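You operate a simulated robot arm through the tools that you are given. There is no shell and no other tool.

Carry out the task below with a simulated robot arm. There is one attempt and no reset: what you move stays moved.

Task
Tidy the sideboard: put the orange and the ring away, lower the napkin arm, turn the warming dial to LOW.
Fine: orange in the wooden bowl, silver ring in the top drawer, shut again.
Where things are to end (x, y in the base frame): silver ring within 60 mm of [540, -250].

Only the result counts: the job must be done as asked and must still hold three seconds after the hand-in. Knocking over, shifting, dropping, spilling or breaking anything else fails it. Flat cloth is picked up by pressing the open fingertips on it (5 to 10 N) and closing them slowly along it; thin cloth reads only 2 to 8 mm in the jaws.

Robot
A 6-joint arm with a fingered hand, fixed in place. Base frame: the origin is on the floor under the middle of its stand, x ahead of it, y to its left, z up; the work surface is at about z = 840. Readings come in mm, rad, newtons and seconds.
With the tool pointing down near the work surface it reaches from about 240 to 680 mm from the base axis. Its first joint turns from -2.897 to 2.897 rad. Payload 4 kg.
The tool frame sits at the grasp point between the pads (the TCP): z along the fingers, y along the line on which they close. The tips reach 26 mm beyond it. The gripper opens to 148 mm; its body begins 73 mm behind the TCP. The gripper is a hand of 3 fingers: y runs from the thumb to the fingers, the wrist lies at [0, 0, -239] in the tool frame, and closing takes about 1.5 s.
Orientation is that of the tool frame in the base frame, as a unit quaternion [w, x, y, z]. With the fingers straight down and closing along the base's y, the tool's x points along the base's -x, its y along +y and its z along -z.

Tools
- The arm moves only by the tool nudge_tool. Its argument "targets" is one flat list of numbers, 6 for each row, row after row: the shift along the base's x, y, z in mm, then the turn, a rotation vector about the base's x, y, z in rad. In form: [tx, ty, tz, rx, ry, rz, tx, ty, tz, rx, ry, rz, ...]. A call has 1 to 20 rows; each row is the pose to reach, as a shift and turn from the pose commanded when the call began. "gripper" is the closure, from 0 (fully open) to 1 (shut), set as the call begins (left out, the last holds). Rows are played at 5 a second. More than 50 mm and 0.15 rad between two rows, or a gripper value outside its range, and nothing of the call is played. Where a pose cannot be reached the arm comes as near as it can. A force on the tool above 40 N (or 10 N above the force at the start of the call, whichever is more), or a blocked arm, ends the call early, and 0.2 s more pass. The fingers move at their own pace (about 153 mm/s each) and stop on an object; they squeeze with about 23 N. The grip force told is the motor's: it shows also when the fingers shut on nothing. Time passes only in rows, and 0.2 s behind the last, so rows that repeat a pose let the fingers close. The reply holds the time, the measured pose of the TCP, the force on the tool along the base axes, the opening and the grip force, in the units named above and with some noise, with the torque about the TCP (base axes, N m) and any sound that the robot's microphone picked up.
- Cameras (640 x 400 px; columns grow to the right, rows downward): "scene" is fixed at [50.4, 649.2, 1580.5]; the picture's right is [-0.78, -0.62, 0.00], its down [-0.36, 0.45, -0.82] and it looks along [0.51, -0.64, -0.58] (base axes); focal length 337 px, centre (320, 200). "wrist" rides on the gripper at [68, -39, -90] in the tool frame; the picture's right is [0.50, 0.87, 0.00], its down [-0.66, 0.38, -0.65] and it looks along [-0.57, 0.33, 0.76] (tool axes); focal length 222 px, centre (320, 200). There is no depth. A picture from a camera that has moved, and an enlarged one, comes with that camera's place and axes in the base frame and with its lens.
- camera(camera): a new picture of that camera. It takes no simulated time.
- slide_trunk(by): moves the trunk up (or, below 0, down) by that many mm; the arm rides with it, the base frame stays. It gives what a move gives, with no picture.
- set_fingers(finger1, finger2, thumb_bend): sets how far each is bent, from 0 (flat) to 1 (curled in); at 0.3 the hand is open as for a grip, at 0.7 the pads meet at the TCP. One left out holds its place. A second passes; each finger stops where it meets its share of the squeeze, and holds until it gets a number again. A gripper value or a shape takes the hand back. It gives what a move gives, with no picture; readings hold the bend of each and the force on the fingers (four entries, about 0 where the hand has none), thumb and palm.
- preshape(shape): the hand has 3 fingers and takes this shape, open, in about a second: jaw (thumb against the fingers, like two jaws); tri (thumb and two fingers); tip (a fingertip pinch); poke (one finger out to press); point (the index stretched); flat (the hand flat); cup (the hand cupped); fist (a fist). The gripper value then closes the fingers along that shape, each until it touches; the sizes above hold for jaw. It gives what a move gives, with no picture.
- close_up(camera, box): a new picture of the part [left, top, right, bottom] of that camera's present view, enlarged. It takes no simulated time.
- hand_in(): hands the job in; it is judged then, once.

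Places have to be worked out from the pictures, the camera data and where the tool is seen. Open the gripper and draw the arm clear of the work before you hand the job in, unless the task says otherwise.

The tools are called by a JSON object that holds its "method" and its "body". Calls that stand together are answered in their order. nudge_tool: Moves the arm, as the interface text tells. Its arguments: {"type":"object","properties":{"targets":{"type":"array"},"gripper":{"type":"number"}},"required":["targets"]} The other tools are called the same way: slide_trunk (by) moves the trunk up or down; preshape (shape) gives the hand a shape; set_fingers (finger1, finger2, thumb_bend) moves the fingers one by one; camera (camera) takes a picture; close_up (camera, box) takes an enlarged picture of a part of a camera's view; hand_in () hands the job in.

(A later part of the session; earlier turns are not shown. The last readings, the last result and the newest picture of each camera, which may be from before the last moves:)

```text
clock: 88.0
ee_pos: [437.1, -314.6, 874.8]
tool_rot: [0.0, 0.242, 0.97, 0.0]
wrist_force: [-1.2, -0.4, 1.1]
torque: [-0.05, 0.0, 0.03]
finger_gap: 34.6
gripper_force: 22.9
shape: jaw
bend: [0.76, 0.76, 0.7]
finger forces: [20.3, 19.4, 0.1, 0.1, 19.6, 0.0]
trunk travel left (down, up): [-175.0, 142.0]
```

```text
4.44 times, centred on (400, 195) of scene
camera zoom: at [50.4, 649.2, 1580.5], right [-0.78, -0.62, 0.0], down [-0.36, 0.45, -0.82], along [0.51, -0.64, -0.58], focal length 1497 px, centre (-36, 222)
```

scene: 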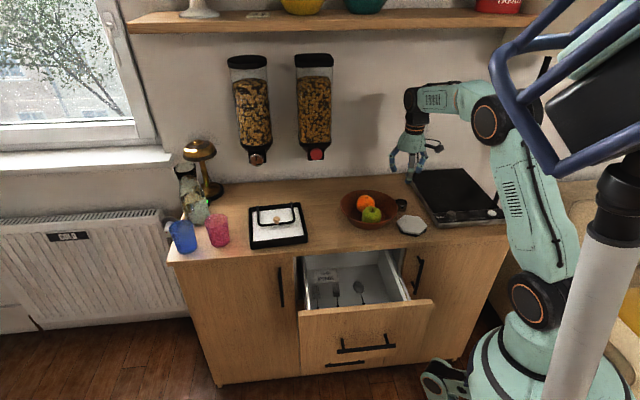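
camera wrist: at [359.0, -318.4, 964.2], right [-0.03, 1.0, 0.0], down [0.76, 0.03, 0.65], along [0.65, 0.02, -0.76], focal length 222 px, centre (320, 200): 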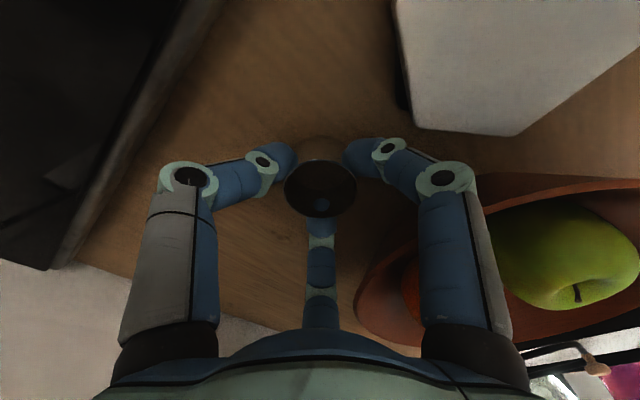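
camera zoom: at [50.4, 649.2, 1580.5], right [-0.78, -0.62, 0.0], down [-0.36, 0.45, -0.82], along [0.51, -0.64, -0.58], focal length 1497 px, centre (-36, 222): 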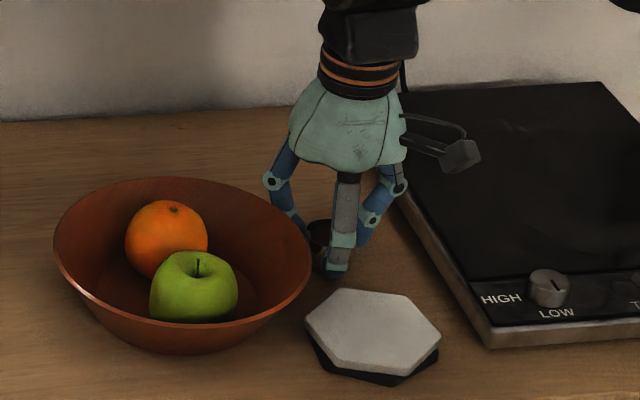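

The ring is gripped by all three fingers at about 20 N each. I'll lift it straight up and check.

{"method": "nudge_tool", "body": {"targets": [0, 0, 15, 0, 0, 0, 0, 0, 40, 0, 0, 0, 0, 0, 80, 0, 0, 0, 0, 0, 120, 0, 0, 0, 0, 0, 140, 0, 0, 0]}}

{"method": "camera", "body": {"camera": "wrist"}}

{"method": "close_up", "body": {"camera": "scene", "box": [290, 130, 450, 260]}}

```text
clock: 89.2
ee_pos: [437.1, -315.0, 1015.2]
tool_rot: [0.0, 0.242, 0.97, 0.0]
wrist_force: [-0.7, -0.6, 0.3]
torque: [0.0, 0.03, -0.01]
finger_gap: 34.5
gripper_force: 23.3
shape: jaw
bend: [0.76, 0.76, 0.7]
finger forces: [20.5, 19.5, 0.1, 0.1, 19.5, 0.0]
trunk travel left (down, up): [-175.0, 142.0]
```

```text
taken
camera wrist: at [358.9, -317.8, 1104.6], right [-0.03, 1.0, 0.0], down [0.76, 0.03, 0.65], along [0.65, 0.02, -0.76], focal length 222 px, centre (320, 200)
```

wrist: 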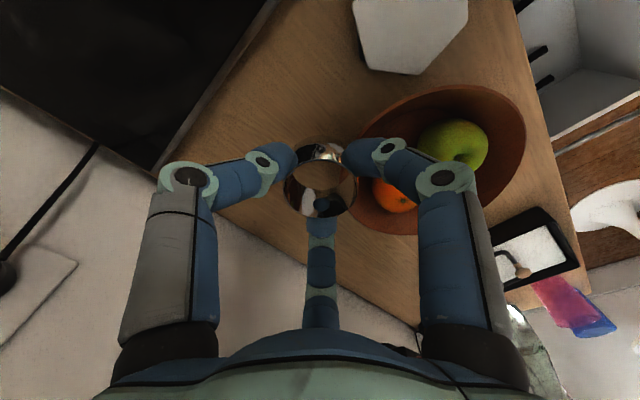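

```text
3.08 times, centred on (370, 195) of scene
camera zoom: at [50.4, 649.2, 1580.5], right [-0.78, -0.62, 0.0], down [-0.36, 0.45, -0.82], along [0.51, -0.64, -0.58], focal length 1037 px, centre (166, 215)
```

zoom: 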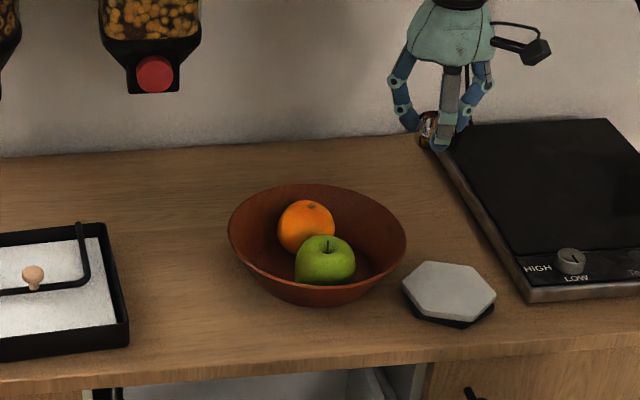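

The ring is held and everything else is in place. Before going to the drawer I'll measure its inside.

{"method": "close_up", "body": {"camera": "scene", "box": [285, 240, 445, 360]}}

{"method": "close_up", "body": {"camera": "wrist", "box": [480, 0, 640, 220]}}

```text
3.33 times, centred on (365, 300) of scene
camera zoom: at [50.4, 649.2, 1580.5], right [-0.78, -0.62, 0.0], down [-0.36, 0.45, -0.82], along [0.51, -0.64, -0.58], focal length 1123 px, centre (170, -133)
```

zoom: 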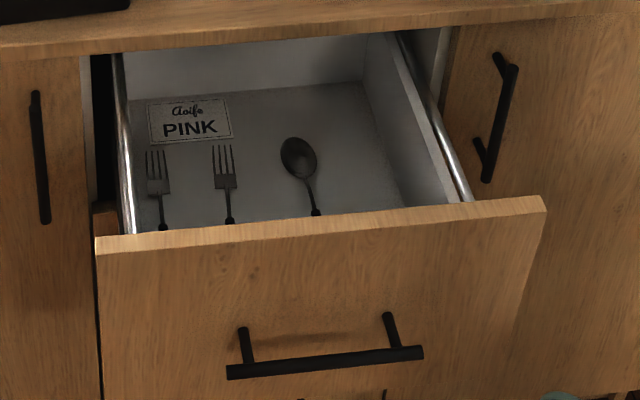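

```text
1.82 times, centred on (560, 110) of wrist
camera zoom: at [358.9, -317.8, 1104.6], right [-0.03, 1.0, 0.0], down [0.76, 0.03, 0.65], along [0.65, 0.02, -0.76], focal length 404 px, centre (-116, 364)
```

zoom: 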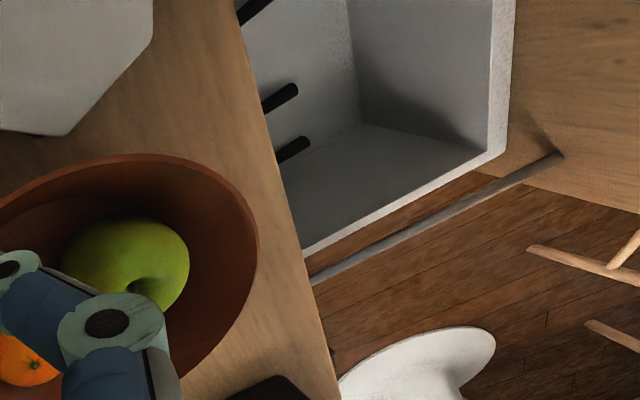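

The drawer floor works out to z ≈ 613, with inner walls at e ≈ 165 and 441 and the spoon handle at e ≈ 259. I'll carry the ring over the opening at (e 218, n 270), turned so no finger points at the side wall.

{"method": "nudge_tool", "body": {"targets": [-9.2, 27.8, 0, 0, 0, -0.1343, -18.4, 55.6, 0, 0, 0, -0.2686, -27.6, 83.4, 0, 0, 0, -0.4029, -36.8, 111.2, 0, 0, 0, -0.5372, -46, 139, 0, 0, 0, -0.6715, -55.2, 166.8, 0, 0, 0, -0.8058, -64.4, 194.6, 0, 0, 0, -0.9401, -73.6, 222.4, 0, 0, 0, -1.0744, -82.8, 250.2, 0, 0, 0, -1.2087, -92, 278, 0, 0, 0, -1.343, -92, 278, 0, 0, 0, -1.343]}}

{"method": "camera", "body": {"camera": "wrist"}}

{"method": "camera", "body": {"camera": "scene"}}

```text
clock: 91.6
ee_pos: [347.0, -38.1, 1012.6]
tool_rot: [0.0, 0.794, 0.608, -0.001]
wrist_force: [-0.2, 0.2, -1.4]
torque: [-0.03, 0.04, 0.02]
finger_gap: 34.6
gripper_force: 22.7
shape: jaw
bend: [0.76, 0.76, 0.7]
finger forces: [20.5, 19.5, 0.0, 0.1, 19.5, 0.0]
trunk travel left (down, up): [-175.0, 142.0]
```

```text
taken
camera wrist: at [324.9, 37.4, 1103.1], right [0.97, 0.26, 0.0], down [0.2, -0.73, 0.65], along [0.17, -0.63, -0.76], focal length 222 px, centre (320, 200)
```

wrist: 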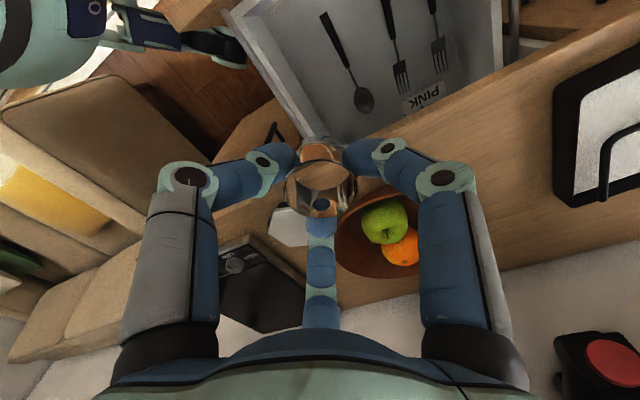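

```text
taken
```

scene: 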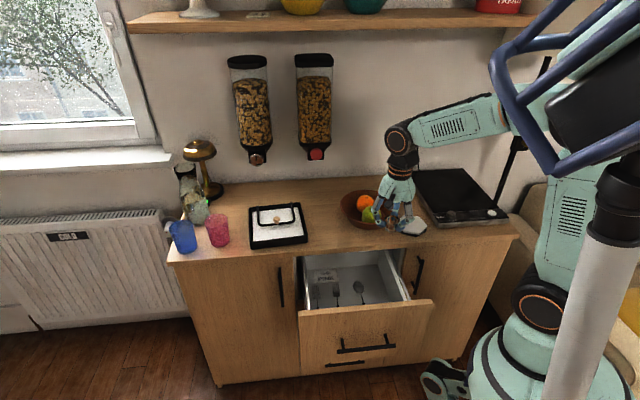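

The wrist view shows the inside of the drawer well. I'll zoom in to place the spoon, walls and floor.

{"method": "close_up", "body": {"camera": "wrist", "box": [210, 0, 520, 170]}}

```text
2.06 times, centred on (365, 85) of wrist
camera zoom: at [324.9, 37.4, 1103.1], right [0.97, 0.26, 0.0], down [0.2, -0.73, 0.65], along [0.17, -0.63, -0.76], focal length 459 px, centre (227, 437)
```

zoom: 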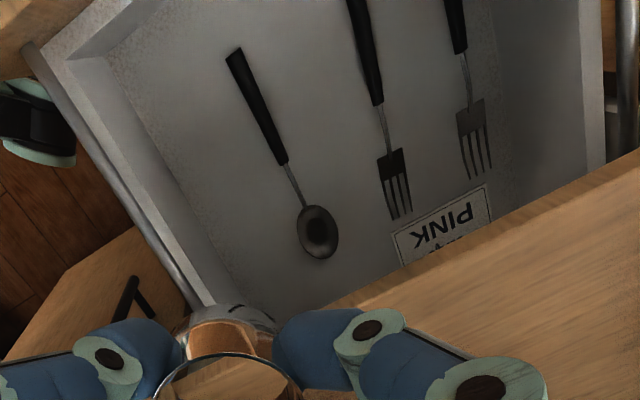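

The spoon handle lies along e ≈ 257 and the side wall is at e ≈ 162, so I'll set the ring down near e 212, n 300. First I'll shift slightly away from the counter edge, then lower the trunk.

{"method": "nudge_tool", "body": {"targets": [-11.3, 2.8, 0, 0, 0, 0, -11.3, 2.8, 0, 0, 0, 0]}}

{"method": "slide_trunk", "body": {"by": -172}}

{"method": "camera", "body": {"camera": "wrist"}}

{"method": "close_up", "body": {"camera": "scene", "box": [285, 180, 475, 360]}}

```text
clock: 92.2
ee_pos: [334.5, -35.3, 1014.2]
tool_rot: [0.001, 0.793, 0.609, 0.0]
wrist_force: [-0.8, -0.1, -1.0]
torque: [0.02, -0.01, 0.02]
finger_gap: 34.6
gripper_force: 23.1
shape: jaw
bend: [0.76, 0.76, 0.7]
finger forces: [20.4, 19.5, 0.1, 0.0, 19.5, 0.1]
trunk travel left (down, up): [-175.0, 142.0]
```

```text
clock: 94.1
ee_pos: [333.7, -35.8, 841.3]
tool_rot: [0.0, 0.793, 0.609, -0.001]
wrist_force: [0.1, -0.1, 0.2]
torque: [0.0, -0.02, -0.05]
finger_gap: 34.4
gripper_force: 23.1
shape: jaw
bend: [0.76, 0.76, 0.7]
finger forces: [20.4, 19.5, 0.0, 0.1, 19.7, 0.1]
trunk travel left (down, up): [-3.0, 314.0]
```

```text
taken
camera wrist: at [313.0, 40.2, 931.5], right [0.97, 0.26, 0.0], down [0.2, -0.73, 0.65], along [0.17, -0.63, -0.76], focal length 222 px, centre (320, 200)
```

wrist: 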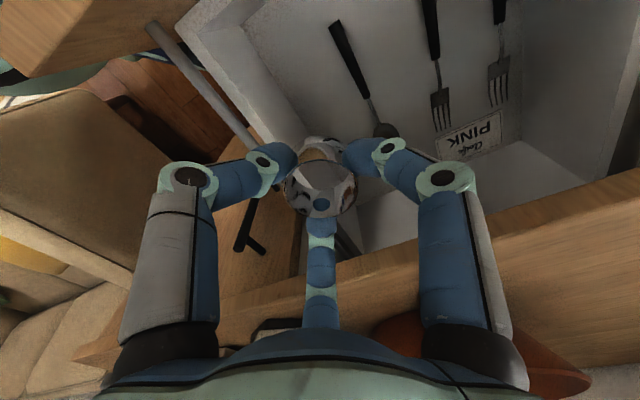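

```text
2.22 times, centred on (380, 270) of scene
camera zoom: at [50.4, 649.2, 1580.5], right [-0.78, -0.62, 0.0], down [-0.36, 0.45, -0.82], along [0.51, -0.64, -0.58], focal length 749 px, centre (187, 44)
```

zoom: 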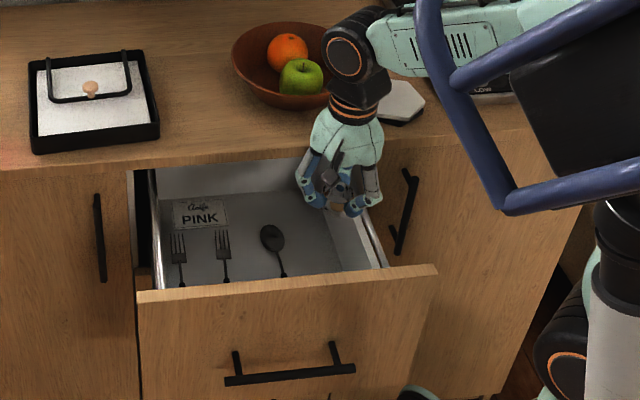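

Clear of the counter edge, with the ring above the opening. I'll lower into the drawer with a slight lean back, then slide under the counter edge to n ≈ 300.

{"method": "nudge_tool", "body": {"targets": [1, 1, -30, -0.028, -0.028, 0, 2, 2, -60, -0.057, -0.057, 0, 2, 2, -91, -0.085, -0.085, 0, 12.6, -8.6, -115, -0.085, -0.085, 0, 23.2, -19.2, -135, -0.085, -0.085, 0, 29.6, -25.6, -150, -0.085, -0.085, 0, 29.6, -25.6, -150, -0.085, -0.085, 0]}}

{"method": "camera", "body": {"camera": "wrist"}}

{"method": "close_up", "body": {"camera": "scene", "box": [285, 180, 475, 360]}}

```text
clock: 95.7
ee_pos: [363.3, -61.2, 690.9]
tool_rot: [0.06, 0.792, 0.608, 0.007]
wrist_force: [-0.4, 0.1, -0.5]
torque: [0.0, 0.02, -0.02]
finger_gap: 34.2
gripper_force: 23.1
shape: jaw
bend: [0.76, 0.76, 0.7]
finger forces: [20.2, 19.6, 0.0, 0.0, 19.6, 0.0]
trunk travel left (down, up): [-3.0, 314.0]
```

```text
taken
camera wrist: at [335.6, 21.9, 772.5], right [0.96, 0.26, 0.06], down [0.14, -0.67, 0.73], along [0.23, -0.69, -0.68], focal length 222 px, centre (320, 200)
```

wrist: 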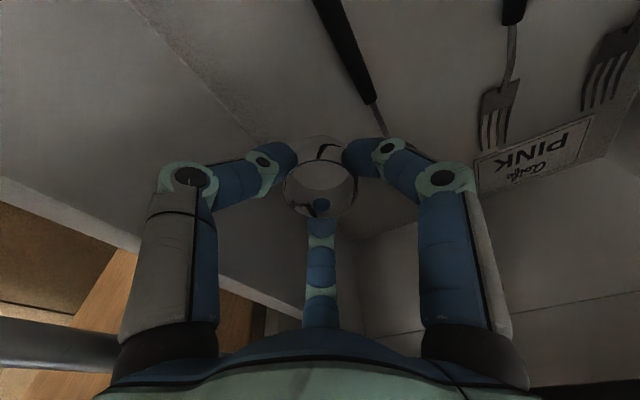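

```text
2.22 times, centred on (380, 270) of scene
camera zoom: at [50.4, 649.2, 1580.5], right [-0.78, -0.62, 0.0], down [-0.36, 0.45, -0.82], along [0.51, -0.64, -0.58], focal length 749 px, centre (187, 44)
```

zoom: 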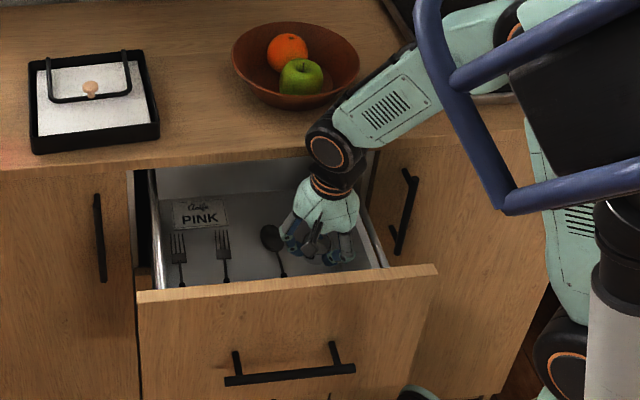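

The hand is inside the drawer without contact, with the ring at about e 214, n 300. I'll go a touch farther in and lower toward the floor.

{"method": "nudge_tool", "body": {"targets": [3, -3, -10, 0, 0, 0, 5.7, -5.7, -20, 0, 0, 0, 5.7, -5.7, -28, 0, 0, 0, 5.7, -5.7, -28, 0, 0, 0]}}

{"method": "camera", "body": {"camera": "wrist"}}

```text
clock: 96.7
ee_pos: [370.0, -66.3, 663.8]
tool_rot: [0.06, 0.792, 0.607, 0.008]
wrist_force: [0.0, 0.1, -0.8]
torque: [0.0, 0.03, -0.02]
finger_gap: 34.4
gripper_force: 23.1
shape: jaw
bend: [0.76, 0.76, 0.7]
finger forces: [20.3, 19.7, 0.0, 0.0, 19.7, 0.0]
trunk travel left (down, up): [-3.0, 314.0]
```

```text
taken
camera wrist: at [341.1, 16.3, 744.8], right [0.96, 0.26, 0.06], down [0.14, -0.67, 0.73], along [0.23, -0.69, -0.68], focal length 222 px, centre (320, 200)
```

wrist: 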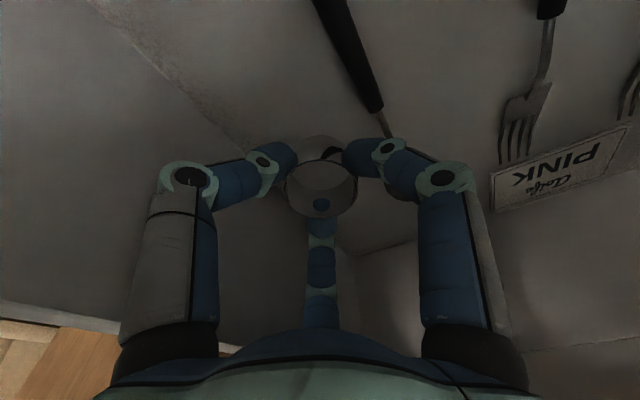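

The right fingertip is near the spoon handle, so I'll shift 3 mm toward the wall and lower in small steps, watching for floor contact.

{"method": "nudge_tool", "body": {"targets": [-2.1, -2.1, -3, 0, 0, 0, -2.1, -2.1, -6, 0, 0, 0, -2.1, -2.1, -9, 0, 0, 0]}}

```text
clock: 97.5
ee_pos: [367.2, -68.5, 654.9]
tool_rot: [0.059, 0.791, 0.609, 0.008]
wrist_force: [-0.3, 0.5, -0.6]
torque: [-0.01, 0.01, -0.02]
finger_gap: 34.4
gripper_force: 23.2
shape: jaw
bend: [0.76, 0.76, 0.7]
finger forces: [20.3, 19.6, 0.0, 0.1, 19.8, 0.0]
trunk travel left (down, up): [-3.0, 314.0]
```

No contact yet at z 655. I'll take another few millimetres down.

{"method": "nudge_tool", "body": {"targets": [0, 0, -3, 0, 0, 0, 0, 0, -6, 0, 0, 0, 0, 0, -6, 0, 0, 0]}}

{"method": "camera", "body": {"camera": "wrist"}}

{"method": "close_up", "body": {"camera": "scene", "box": [340, 230, 420, 300]}}

```text
clock: 98.3
ee_pos: [367.7, -68.3, 648.6]
tool_rot: [0.059, 0.792, 0.608, 0.007]
wrist_force: [0.1, 0.1, -0.1]
torque: [-0.01, -0.02, 0.01]
finger_gap: 34.4
gripper_force: 22.9
shape: jaw
bend: [0.76, 0.76, 0.7]
finger forces: [20.3, 19.5, 0.1, 0.0, 19.7, 0.0]
trunk travel left (down, up): [-3.0, 314.0]
```

```text
taken
camera wrist: at [338.9, 14.4, 729.6], right [0.96, 0.26, 0.06], down [0.14, -0.67, 0.73], along [0.23, -0.69, -0.68], focal length 222 px, centre (320, 200)
```

wrist: 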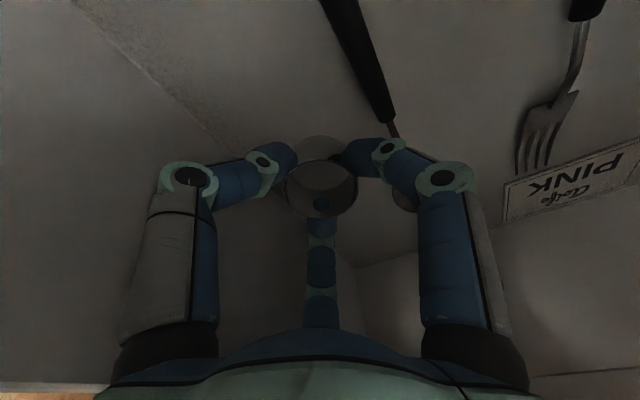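

```text
5.71 times, centred on (380, 265) of scene
camera zoom: at [50.4, 649.2, 1580.5], right [-0.78, -0.62, 0.0], down [-0.36, 0.45, -0.82], along [0.51, -0.64, -0.58], focal length 1925 px, centre (-23, -171)
```

zoom: 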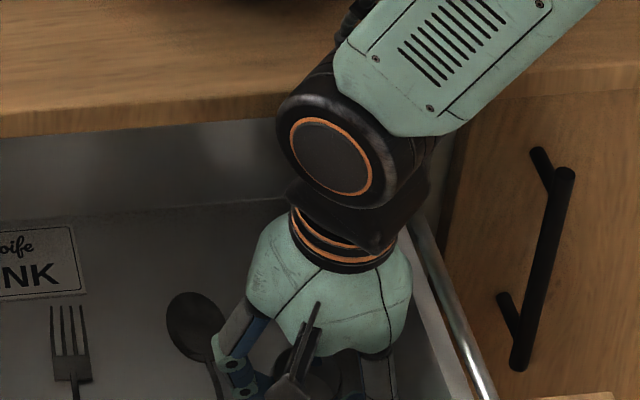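

Still free. I'll go on down in small steps.

{"method": "nudge_tool", "body": {"targets": [0, 0, -3, 0, 0, 0, 0, 0, -5, 0, 0, 0, 0, 0, -5, 0, 0, 0]}}

```text
clock: 99.1
ee_pos: [366.6, -67.6, 643.7]
tool_rot: [0.059, 0.791, 0.609, 0.007]
wrist_force: [-0.7, 0.0, -0.8]
torque: [0.01, -0.01, 0.01]
finger_gap: 34.4
gripper_force: 22.3
shape: jaw
bend: [0.76, 0.76, 0.7]
finger forces: [20.3, 19.5, 0.0, 0.0, 19.7, 0.1]
trunk travel left (down, up): [-3.0, 314.0]
```

No contact at 644 either. Continuing in the same small steps.

{"method": "nudge_tool", "body": {"targets": [0, 0, -3, 0, 0, 0, 0, 0, -5, 0, 0, 0, 0, 0, -5, 0, 0, 0]}}

{"method": "camera", "body": {"camera": "wrist"}}

```text
clock: 99.9
ee_pos: [367.8, -69.2, 639.2]
tool_rot: [0.059, 0.792, 0.608, 0.008]
wrist_force: [0.1, -0.1, 0.1]
torque: [-0.01, -0.01, 0.0]
finger_gap: 34.6
gripper_force: 23.0
shape: jaw
bend: [0.76, 0.76, 0.7]
finger forces: [20.3, 19.7, 0.1, 0.1, 19.7, 0.1]
trunk travel left (down, up): [-3.0, 314.0]
```

```text
taken
camera wrist: at [339.1, 14.2, 719.8], right [0.96, 0.26, 0.06], down [0.14, -0.67, 0.73], along [0.23, -0.69, -0.68], focal length 222 px, centre (320, 200)
```

wrist: 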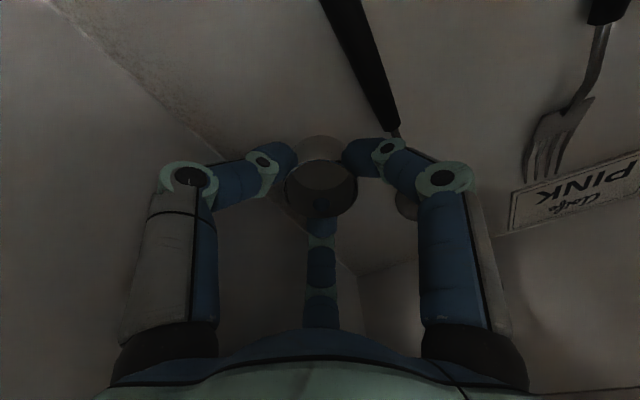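

The ring should be nearly on the floor by my estimate. I'll zoom in to judge the remaining gap.

{"method": "close_up", "body": {"camera": "wrist", "box": [230, 90, 430, 240]}}

{"method": "close_up", "body": {"camera": "scene", "box": [350, 265, 420, 310]}}

```text
2.67 times, centred on (330, 165) of wrist
camera zoom: at [339.1, 14.2, 719.8], right [0.96, 0.26, 0.06], down [0.14, -0.67, 0.73], along [0.23, -0.69, -0.68], focal length 592 px, centre (293, 293)
```

zoom: 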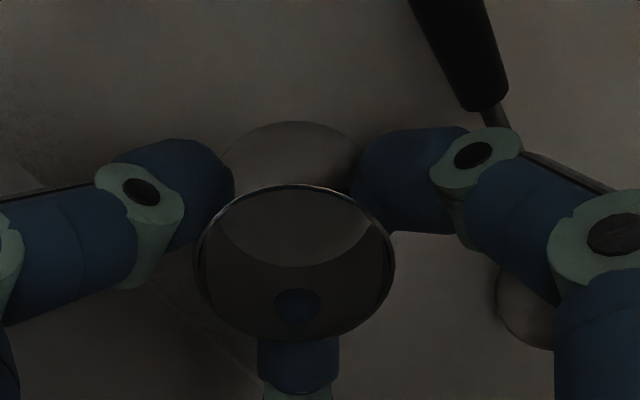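

```text
8.89 times, centred on (385, 288) of scene
camera zoom: at [50.4, 649.2, 1580.5], right [-0.78, -0.62, 0.0], down [-0.36, 0.45, -0.82], along [0.51, -0.64, -0.58], focal length 2995 px, centre (-258, -578)
```

zoom: 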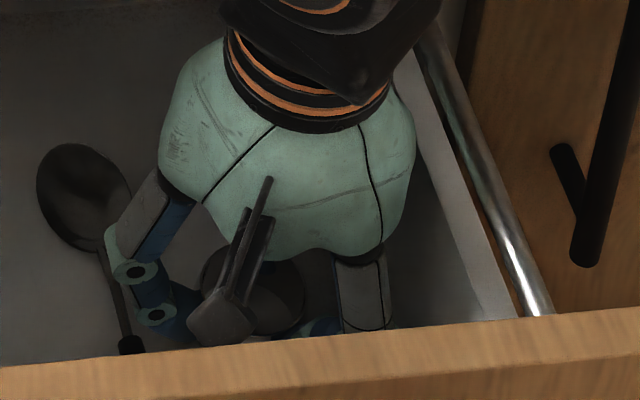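

The spoon's height puts the floor at about z 607, so the ring's underside is within millimetres of it. I'll step down 2–3 mm at a time.

{"method": "nudge_tool", "body": {"targets": [0, 0, -2, 0, 0, 0, 0, 0, -3, 0, 0, 0, 0, 0, -3, 0, 0, 0]}}

```text
clock: 100.7
ee_pos: [368.8, -68.9, 636.3]
tool_rot: [0.059, 0.791, 0.608, 0.009]
wrist_force: [1.1, 0.5, 11.3]
torque: [0.13, 0.12, 0.01]
finger_gap: 35.1
gripper_force: 23.0
shape: jaw
bend: [0.76, 0.76, 0.71]
finger forces: [23.7, 22.5, 0.0, 0.0, 22.4, 0.1]
trunk travel left (down, up): [-3.0, 314.0]
```

The floor is reached (11 N up). I'll ease up 1.5 mm, open just enough to free the ring, and check.

{"method": "nudge_tool", "body": {"targets": [0, 0, 1.5, 0, 0, 0, 0, 0, 1.5, 0, 0, 0]}}

{"method": "nudge_tool", "body": {"targets": [0, 0, 0, 0, 0, 0, 0, 0, 0, 0, 0, 0, 0, 0, 0, 0, 0, 0], "gripper": 0.71}}

{"method": "close_up", "body": {"camera": "wrist", "box": [230, 90, 430, 240]}}

```text
clock: 101.3
ee_pos: [366.8, -68.5, 638.1]
tool_rot: [0.06, 0.791, 0.608, 0.007]
wrist_force: [0.1, 0.7, 3.1]
torque: [0.04, 0.0, -0.05]
finger_gap: 34.9
gripper_force: 22.2
shape: jaw
bend: [0.76, 0.76, 0.71]
finger forces: [23.2, 21.6, 0.0, 0.1, 21.6, 0.0]
trunk travel left (down, up): [-3.0, 314.0]
```

```text
clock: 102.1
ee_pos: [367.2, -69.0, 637.2]
tool_rot: [0.06, 0.791, 0.608, 0.006]
wrist_force: [0.7, 0.2, 1.0]
torque: [-0.01, -0.02, -0.03]
finger_gap: 42.5
gripper_force: 0.0
shape: jaw
bend: [0.77, 0.77, 0.7]
finger forces: [0.1, 0.1, 0.0, 0.0, 0.0, 0.0]
trunk travel left (down, up): [-3.0, 314.0]
```

```text
2.67 times, centred on (330, 165) of wrist
camera zoom: at [338.9, 14.0, 718.2], right [0.96, 0.26, 0.06], down [0.14, -0.67, 0.73], along [0.23, -0.69, -0.68], focal length 592 px, centre (293, 293)
```

zoom: 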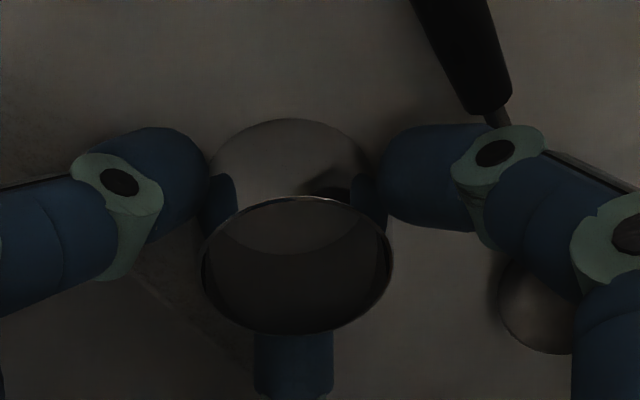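

The ring stands free on the drawer floor. I'll raise the hand along its own axis to clear it.

{"method": "nudge_tool", "body": {"targets": [-0.8, 0.9, 10, 0, 0, 0, -1.7, 1.7, 20, 0, 0, 0, -2.9, 3, 35, 0, 0, 0, -4.2, 4.3, 50, 0, 0, 0, -5.5, 5.6, 65, 0, 0, 0]}}

{"method": "camera", "body": {"camera": "wrist"}}

```text
clock: 103.3
ee_pos: [361.0, -64.1, 703.5]
tool_rot: [0.059, 0.791, 0.608, 0.008]
wrist_force: [-0.3, 0.6, 0.2]
torque: [-0.01, 0.01, 0.0]
finger_gap: 42.6
gripper_force: 0.0
shape: jaw
bend: [0.77, 0.77, 0.7]
finger forces: [0.0, 0.1, 0.0, 0.1, 0.0, 0.1]
trunk travel left (down, up): [-3.0, 314.0]
```

```text
taken
camera wrist: at [333.4, 19.5, 783.4], right [0.96, 0.26, 0.06], down [0.14, -0.67, 0.73], along [0.23, -0.69, -0.68], focal length 222 px, centre (320, 200)
```

wrist: 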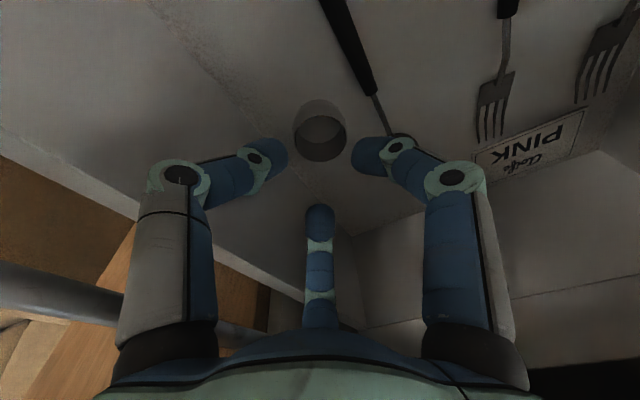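

The ring stands at about (e 212, n 306), which is within 30 mm of its goal once the drawer is shut. I'll back out the way I came in: away from the counter edge, then up.

{"method": "nudge_tool", "body": {"targets": [-9, 9, 10, 0, 0, 0, -18, 18, 25, 0, 0, 0, -27, 27, 45, 0, 0, 0, -28, 28, 80, 0, 0, 0, -28, 28, 115, 0, 0, 0, -28, 28, 150, 0, 0, 0]}}

{"method": "slide_trunk", "body": {"by": 120}}

{"method": "camera", "body": {"camera": "scene"}}

{"method": "camera", "body": {"camera": "wrist"}}

```text
clock: 104.7
ee_pos: [333.9, -35.2, 853.1]
tool_rot: [0.059, 0.792, 0.608, 0.008]
wrist_force: [0.0, 0.6, -0.6]
torque: [0.0, 0.0, -0.02]
finger_gap: 43.0
gripper_force: 0.2
shape: jaw
bend: [0.77, 0.77, 0.7]
finger forces: [0.0, 0.0, 0.0, 0.0, 0.1, 0.0]
trunk travel left (down, up): [-3.0, 314.0]
```

```text
clock: 106.2
ee_pos: [333.6, -34.6, 972.5]
tool_rot: [0.06, 0.792, 0.608, 0.007]
wrist_force: [0.7, 0.4, 0.2]
torque: [0.02, 0.0, 0.0]
finger_gap: 42.7
gripper_force: 0.1
shape: jaw
bend: [0.77, 0.77, 0.7]
finger forces: [0.1, 0.0, 0.1, 0.1, 0.0, 0.0]
trunk travel left (down, up): [-123.0, 194.0]
```

```text
taken
```

scene: 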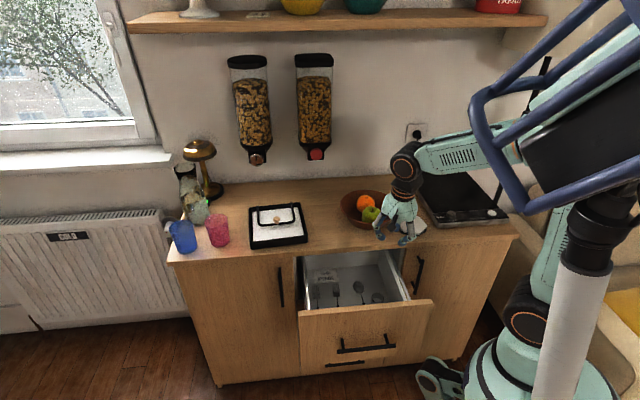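

```text
taken
camera wrist: at [305.6, 47.8, 1053.1], right [0.96, 0.26, 0.06], down [0.14, -0.67, 0.73], along [0.23, -0.69, -0.68], focal length 222 px, centre (320, 200)
```

wrist: 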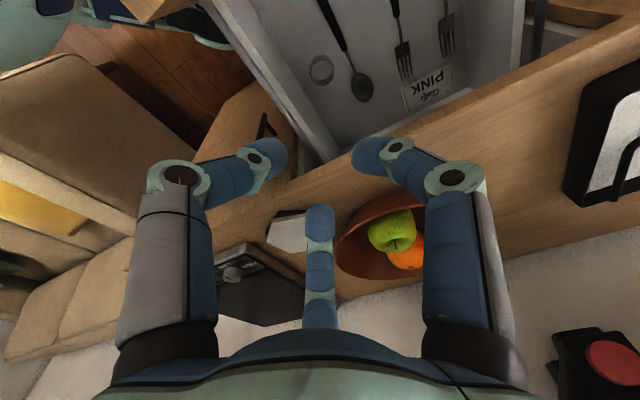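

The ring stands in the drawer beside the spoon. To shut the drawer I'll close the hand, move it in front of the handle at height, leaning as when I pulled it.

{"method": "nudge_tool", "body": {"targets": [-16.2, 38, 0, -0.0623, -0.0249, 0.0836, -32.5, 76.1, 0, -0.1247, -0.0497, 0.1671, -48.7, 114.2, 0, -0.187, -0.0746, 0.2507, -64.9, 152.2, 0, -0.2493, -0.0995, 0.3342, -81.2, 190.2, 0, -0.3117, -0.1243, 0.4178, -97.4, 228.3, 0, -0.374, -0.1492, 0.5013, -97.4, 228.3, 0, -0.374, -0.1492, 0.5013], "gripper": 1.0}}

{"method": "camera", "body": {"camera": "wrist"}}

{"method": "camera", "body": {"camera": "scene"}}

```text
clock: 107.8
ee_pos: [236.3, 193.5, 973.3]
tool_rot: [0.245, 0.59, 0.769, -0.032]
wrist_force: [0.2, -0.8, -0.9]
torque: [0.0, -0.01, 0.02]
finger_gap: 0.0
gripper_force: 23.3
shape: jaw
bend: [0.7, 0.7, 0.7]
finger forces: [0.0, 0.0, 0.0, 0.0, 0.1, 0.0]
trunk travel left (down, up): [-123.0, 194.0]
```

```text
taken
camera wrist: at [156.7, 272.9, 1014.8], right [0.71, 0.71, 0.0], down [0.25, -0.25, 0.94], along [0.66, -0.66, -0.35], focal length 222 px, centre (320, 200)
```

wrist: 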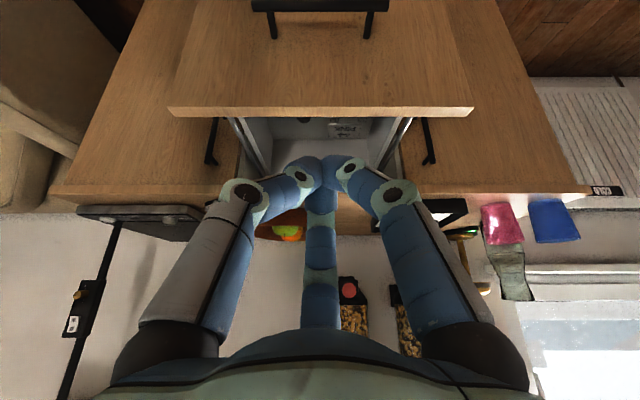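

```text
taken
```

scene: 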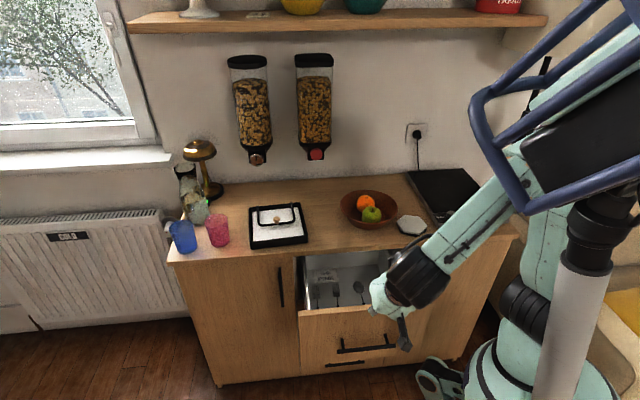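

The hand is lined up with the middle of the handle. I'll lower the trunk, then go down in front of the handle bar.

{"method": "slide_trunk", "body": {"by": -120}}

{"method": "nudge_tool", "body": {"targets": [0, 0, -40, 0, 0, 0, 0, 0, -80, 0, 0, 0, 0, 0, -120, 0, 0, 0, 0, 0, -160, 0, 0, 0, 0, 0, -160, 0, 0, 0]}}

{"method": "camera", "body": {"camera": "wrist"}}

{"method": "close_up", "body": {"camera": "scene", "box": [285, 230, 445, 390]}}

```text
clock: 109.3
ee_pos: [237.1, 193.0, 852.9]
tool_rot: [0.245, 0.59, 0.769, -0.031]
wrist_force: [-0.3, 0.6, 0.2]
torque: [0.01, -0.01, -0.03]
finger_gap: 0.1
gripper_force: 23.2
shape: jaw
bend: [0.7, 0.7, 0.7]
finger forces: [0.0, 0.1, 0.1, 0.1, 0.0, 0.0]
trunk travel left (down, up): [-3.0, 314.0]
```

```text
clock: 110.5
ee_pos: [235.0, 191.8, 693.8]
tool_rot: [0.245, 0.59, 0.769, -0.031]
wrist_force: [-0.8, 0.4, 0.5]
torque: [0.0, 0.04, 0.02]
finger_gap: 0.2
gripper_force: 23.7
shape: jaw
bend: [0.7, 0.7, 0.7]
finger forces: [0.0, 0.0, 0.1, 0.0, 0.0, 0.1]
trunk travel left (down, up): [-3.0, 314.0]
```

```text
taken
camera wrist: at [156.4, 272.2, 734.1], right [0.71, 0.71, 0.0], down [0.25, -0.25, 0.94], along [0.66, -0.66, -0.35], focal length 222 px, centre (320, 200)
```

wrist: 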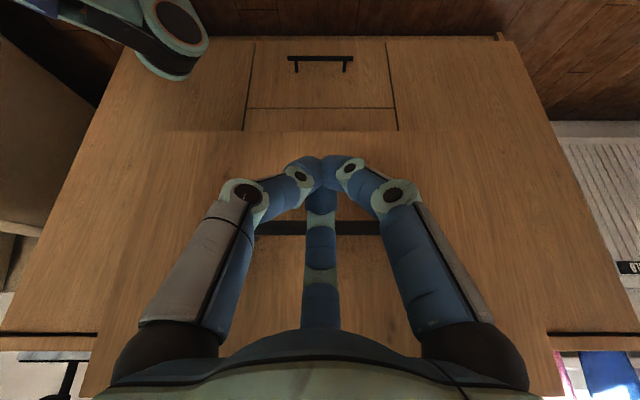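

```text
2.50 times, centred on (365, 310) of scene
camera zoom: at [50.4, 649.2, 1580.5], right [-0.78, -0.62, 0.0], down [-0.36, 0.45, -0.82], along [0.51, -0.64, -0.58], focal length 842 px, centre (208, -75)
```

zoom: 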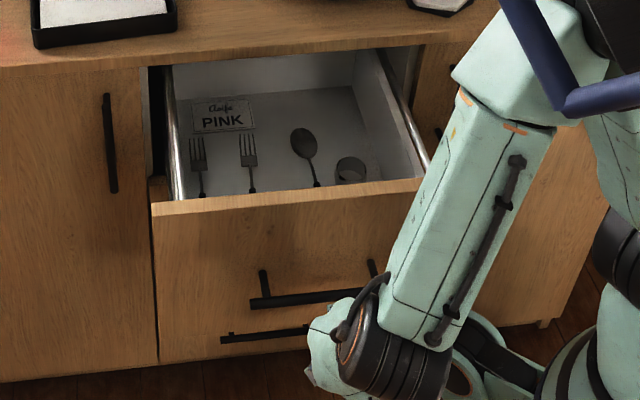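

The closed hand is right in front of the bar's middle. I'll push slowly inward, first 180 mm.

{"method": "nudge_tool", "body": {"targets": [6.4, -6.4, 0, 0, 0, 0, 12.7, -12.7, 0, 0, 0, 0, 19.1, -19.1, 0, 0, 0, 0, 25.5, -25.5, 0, 0, 0, 0, 31.8, -31.8, 0, 0, 0, 0, 38.2, -38.2, 0, 0, 0, 0, 44.5, -44.5, 0, 0, 0, 0, 50.9, -50.9, 0, 0, 0, 0, 57.3, -57.3, 0, 0, 0, 0, 63.6, -63.6, 0, 0, 0, 0, 70, -70, 0, 0, 0, 0, 76.4, -76.4, 0, 0, 0, 0, 82.7, -82.7, 0, 0, 0, 0, 89.1, -89.1, 0, 0, 0, 0, 95.5, -95.5, 0, 0, 0, 0, 101.8, -101.8, 0, 0, 0, 0, 108.2, -108.2, 0, 0, 0, 0, 114.6, -114.6, 0, 0, 0, 0, 120.9, -120.9, 0, 0, 0, 0, 127.3, -127.3, 0, 0, 0, 0]}}

{"method": "camera", "body": {"camera": "wrist"}}

{"method": "close_up", "body": {"camera": "scene", "box": [285, 230, 445, 390]}}

```text
clock: 114.7
ee_pos: [364.4, 65.0, 691.9]
tool_rot: [0.245, 0.589, 0.769, -0.032]
wrist_force: [0.9, -0.3, -0.5]
torque: [0.0, 0.01, 0.03]
finger_gap: 0.0
gripper_force: 22.8
shape: jaw
bend: [0.7, 0.7, 0.7]
finger forces: [0.0, 0.1, 0.0, 0.0, 0.0, 0.0]
trunk travel left (down, up): [-3.0, 314.0]
```

```text
taken
camera wrist: at [284.4, 144.6, 733.6], right [0.71, 0.71, 0.0], down [0.25, -0.25, 0.94], along [0.66, -0.66, -0.35], focal length 222 px, centre (320, 200)
```

wrist: 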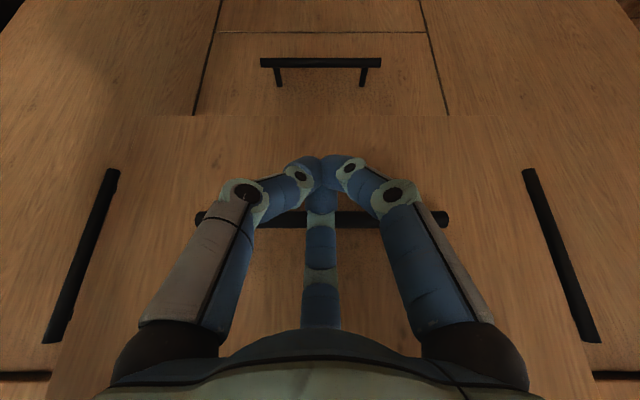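

```text
2.50 times, centred on (365, 310) of scene
camera zoom: at [50.4, 649.2, 1580.5], right [-0.78, -0.62, 0.0], down [-0.36, 0.45, -0.82], along [0.51, -0.64, -0.58], focal length 842 px, centre (208, -75)
```

zoom: 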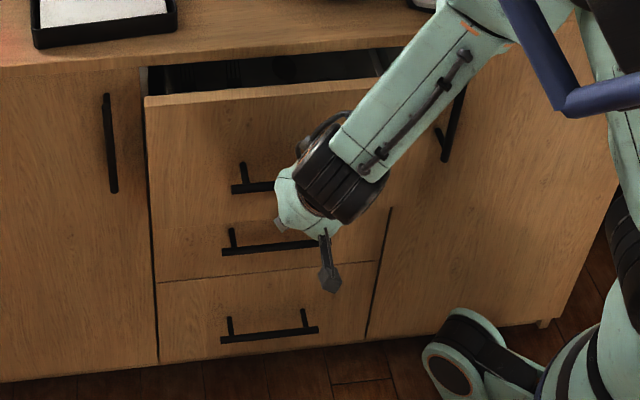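

The drawer is about three-quarters shut. I'll continue slowly for the next 60 mm.

{"method": "nudge_tool", "body": {"targets": [5, -5, 0, 0, 0, 0, 10, -10, 0, 0, 0, 0, 15, -15, 0, 0, 0, 0, 20, -20, 0, 0, 0, 0, 25, -25, 0, 0, 0, 0, 30, -30, 0, 0, 0, 0, 34, -34, 0, 0, 0, 0, 38, -38, 0, 0, 0, 0, 42, -42, 0, 0, 0, 0]}}

{"method": "close_up", "body": {"camera": "scene", "box": [285, 230, 445, 390]}}

{"method": "camera", "body": {"camera": "wrist"}}

```text
clock: 116.7
ee_pos: [406.6, 23.9, 692.2]
tool_rot: [0.244, 0.59, 0.769, -0.031]
wrist_force: [0.1, 0.5, 0.5]
torque: [-0.03, -0.03, -0.02]
finger_gap: 0.0
gripper_force: 23.6
shape: jaw
bend: [0.7, 0.7, 0.7]
finger forces: [0.1, 0.0, 0.0, 0.0, 0.1, 0.0]
trunk travel left (down, up): [-3.0, 314.0]
```

```text
2.50 times, centred on (365, 310) of scene
camera zoom: at [50.4, 649.2, 1580.5], right [-0.78, -0.62, 0.0], down [-0.36, 0.45, -0.82], along [0.51, -0.64, -0.58], focal length 842 px, centre (208, -75)
```

zoom: 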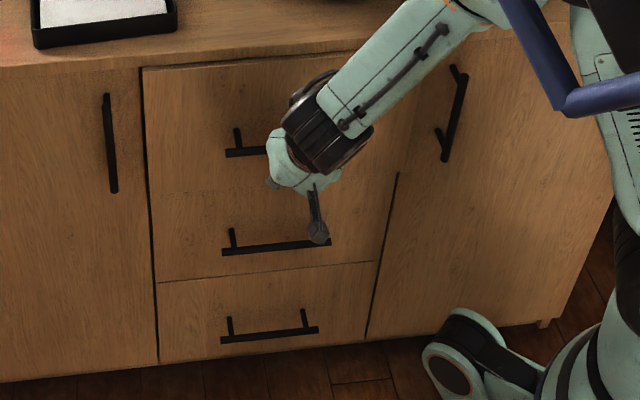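

```text
taken
camera wrist: at [326.2, 102.8, 733.7], right [0.71, 0.71, 0.0], down [0.25, -0.25, 0.94], along [0.66, -0.66, -0.35], focal length 222 px, centre (320, 200)
```

wrist: 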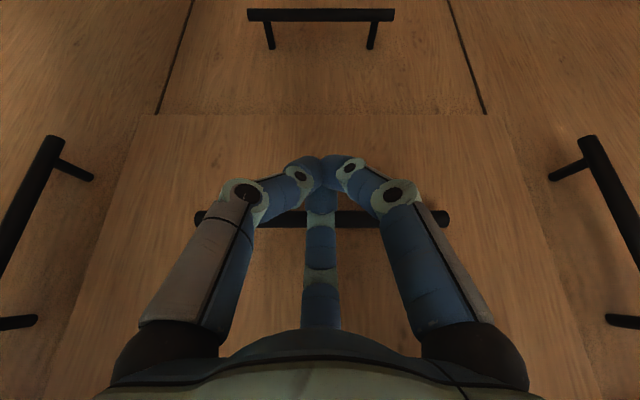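

About 25 mm remain by the bar's place in the wrist view. I'll push on in 3 mm steps until the drawer seats.

{"method": "nudge_tool", "body": {"targets": [2.2, -2.2, 0, 0, 0, 0, 4.4, -4.4, 0, 0, 0, 0, 6.6, -6.6, 0, 0, 0, 0, 8.8, -8.8, 0, 0, 0, 0, 11, -11, 0, 0, 0, 0, 13.2, -13.2, 0, 0, 0, 0, 15.4, -15.4, 0, 0, 0, 0, 17.6, -17.6, 0, 0, 0, 0]}}

{"method": "close_up", "body": {"camera": "scene", "box": [285, 230, 445, 390]}}

{"method": "camera", "body": {"camera": "wrist"}}

```text
clock: 118.5
ee_pos: [421.5, 8.1, 692.6]
tool_rot: [0.245, 0.59, 0.769, -0.031]
wrist_force: [-14.5, 17.7, 8.8]
torque: [-0.2, -0.25, 0.05]
finger_gap: 0.1
gripper_force: 23.2
shape: jaw
bend: [0.7, 0.7, 0.7]
finger forces: [0.0, 24.5, 0.1, 0.0, 0.0, 0.1]
trunk travel left (down, up): [-3.0, 314.0]
```

```text
2.50 times, centred on (365, 310) of scene
camera zoom: at [50.4, 649.2, 1580.5], right [-0.78, -0.62, 0.0], down [-0.36, 0.45, -0.82], along [0.51, -0.64, -0.58], focal length 842 px, centre (208, -75)
```

zoom: 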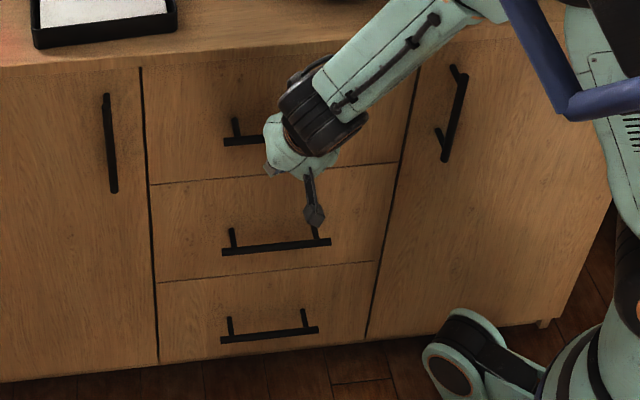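

```text
taken
camera wrist: at [342.0, 86.8, 734.4], right [0.71, 0.71, 0.0], down [0.25, -0.25, 0.94], along [0.66, -0.66, -0.35], focal length 222 px, centre (320, 200)
```

wrist: 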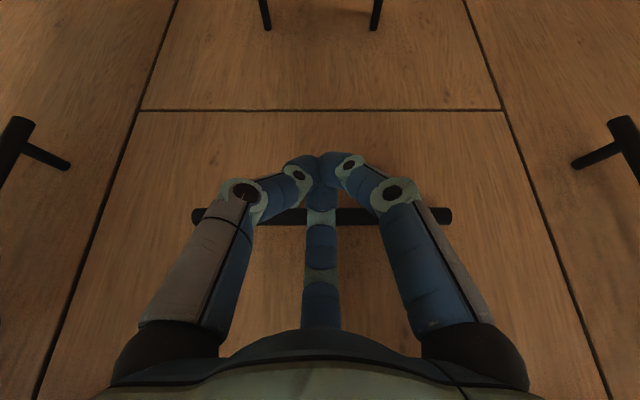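

The drawer is seated: 23 N of reaction, and its face is flush with its neighbours. I'll back off from the handle and raise the arm clear.

{"method": "nudge_tool", "body": {"targets": [-7, 7, 0, 0, 0, 0, -20, 20, 0, 0, 0, 0, -45, 45, 0, 0, 0, 0, -75, 75, 10, 0, 0, 0, -100, 100, 40, 0, 0, 0, -110, 110, 85, 0, 0, 0, -110, 110, 130, 0, 0, 0]}}

{"method": "slide_trunk", "body": {"by": 200}}

{"method": "camera", "body": {"camera": "scene"}}

{"method": "camera", "body": {"camera": "wrist"}}

```text
clock: 120.1
ee_pos: [313.4, 117.3, 823.9]
tool_rot: [0.244, 0.59, 0.769, -0.032]
wrist_force: [0.0, 0.3, -0.2]
torque: [-0.01, -0.03, 0.01]
finger_gap: 0.0
gripper_force: 22.8
shape: jaw
bend: [0.7, 0.7, 0.7]
finger forces: [0.0, 0.0, 0.0, 0.0, 0.0, 0.1]
trunk travel left (down, up): [-3.0, 314.0]
```

```text
clock: 122.3
ee_pos: [312.9, 116.3, 1021.5]
tool_rot: [0.245, 0.59, 0.769, -0.031]
wrist_force: [0.1, 1.0, -0.5]
torque: [0.01, 0.0, 0.01]
finger_gap: 0.2
gripper_force: 23.5
shape: jaw
bend: [0.7, 0.7, 0.7]
finger forces: [0.0, 0.0, 0.0, 0.0, 0.0, 0.0]
trunk travel left (down, up): [-203.0, 114.0]
```

```text
taken
```

scene: 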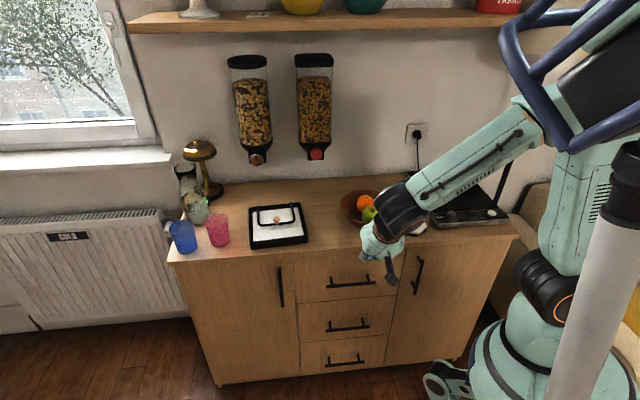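

```text
taken
camera wrist: at [233.3, 195.4, 1063.7], right [0.71, 0.71, 0.0], down [0.25, -0.25, 0.94], along [0.66, -0.66, -0.35], focal length 222 px, centre (320, 200)
```

wrist: 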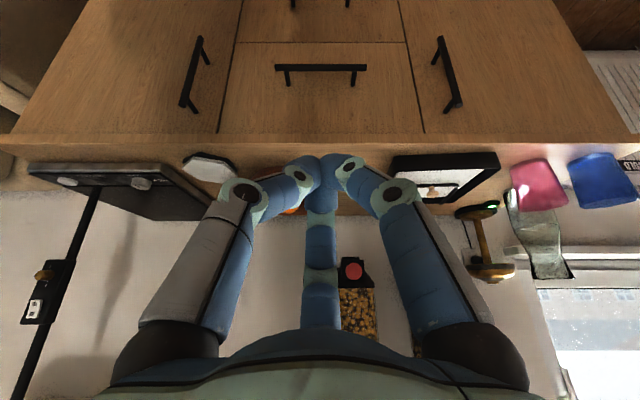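

I'll check the drawer, napkin arm, bowl and dial from the scene camera.

{"method": "close_up", "body": {"camera": "scene", "box": [285, 240, 425, 360]}}

{"method": "close_up", "body": {"camera": "scene", "box": [240, 190, 320, 255]}}

{"method": "close_up", "body": {"camera": "wrist", "box": [380, 140, 520, 230]}}

```text
3.33 times, centred on (355, 300) of scene
camera zoom: at [50.4, 649.2, 1580.5], right [-0.78, -0.62, 0.0], down [-0.36, 0.45, -0.82], along [0.51, -0.64, -0.58], focal length 1123 px, centre (203, -133)
```

zoom: 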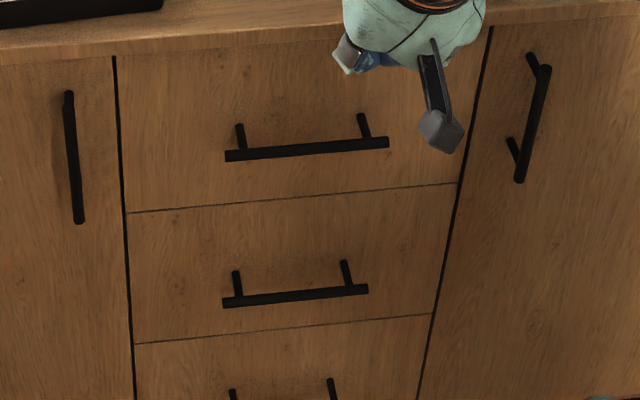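

```text
6.15 times, centred on (280, 222) of scene
camera zoom: at [50.4, 649.2, 1580.5], right [-0.78, -0.62, 0.0], down [-0.36, 0.45, -0.82], along [0.51, -0.64, -0.58], focal length 2073 px, centre (566, 62)
```

zoom: 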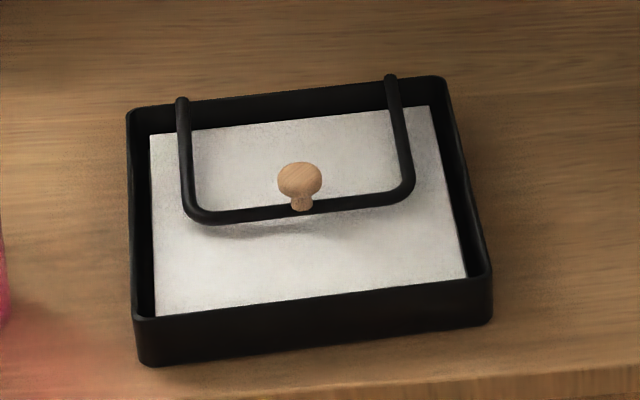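

```text
4.44 times, centred on (450, 185) of wrist
camera zoom: at [233.3, 195.4, 1063.7], right [0.71, 0.71, 0.0], down [0.25, -0.25, 0.94], along [0.66, -0.66, -0.35], focal length 987 px, centre (-258, 267)
```

zoom: 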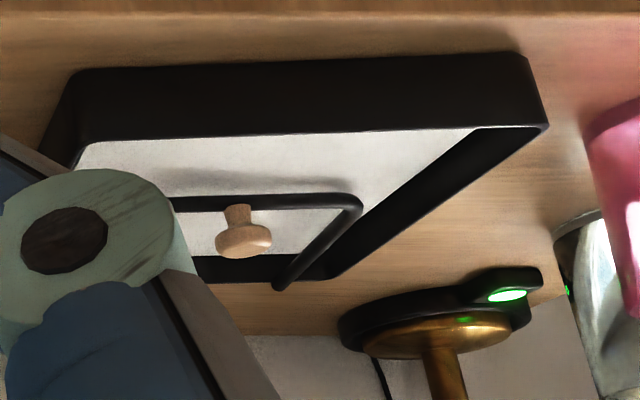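

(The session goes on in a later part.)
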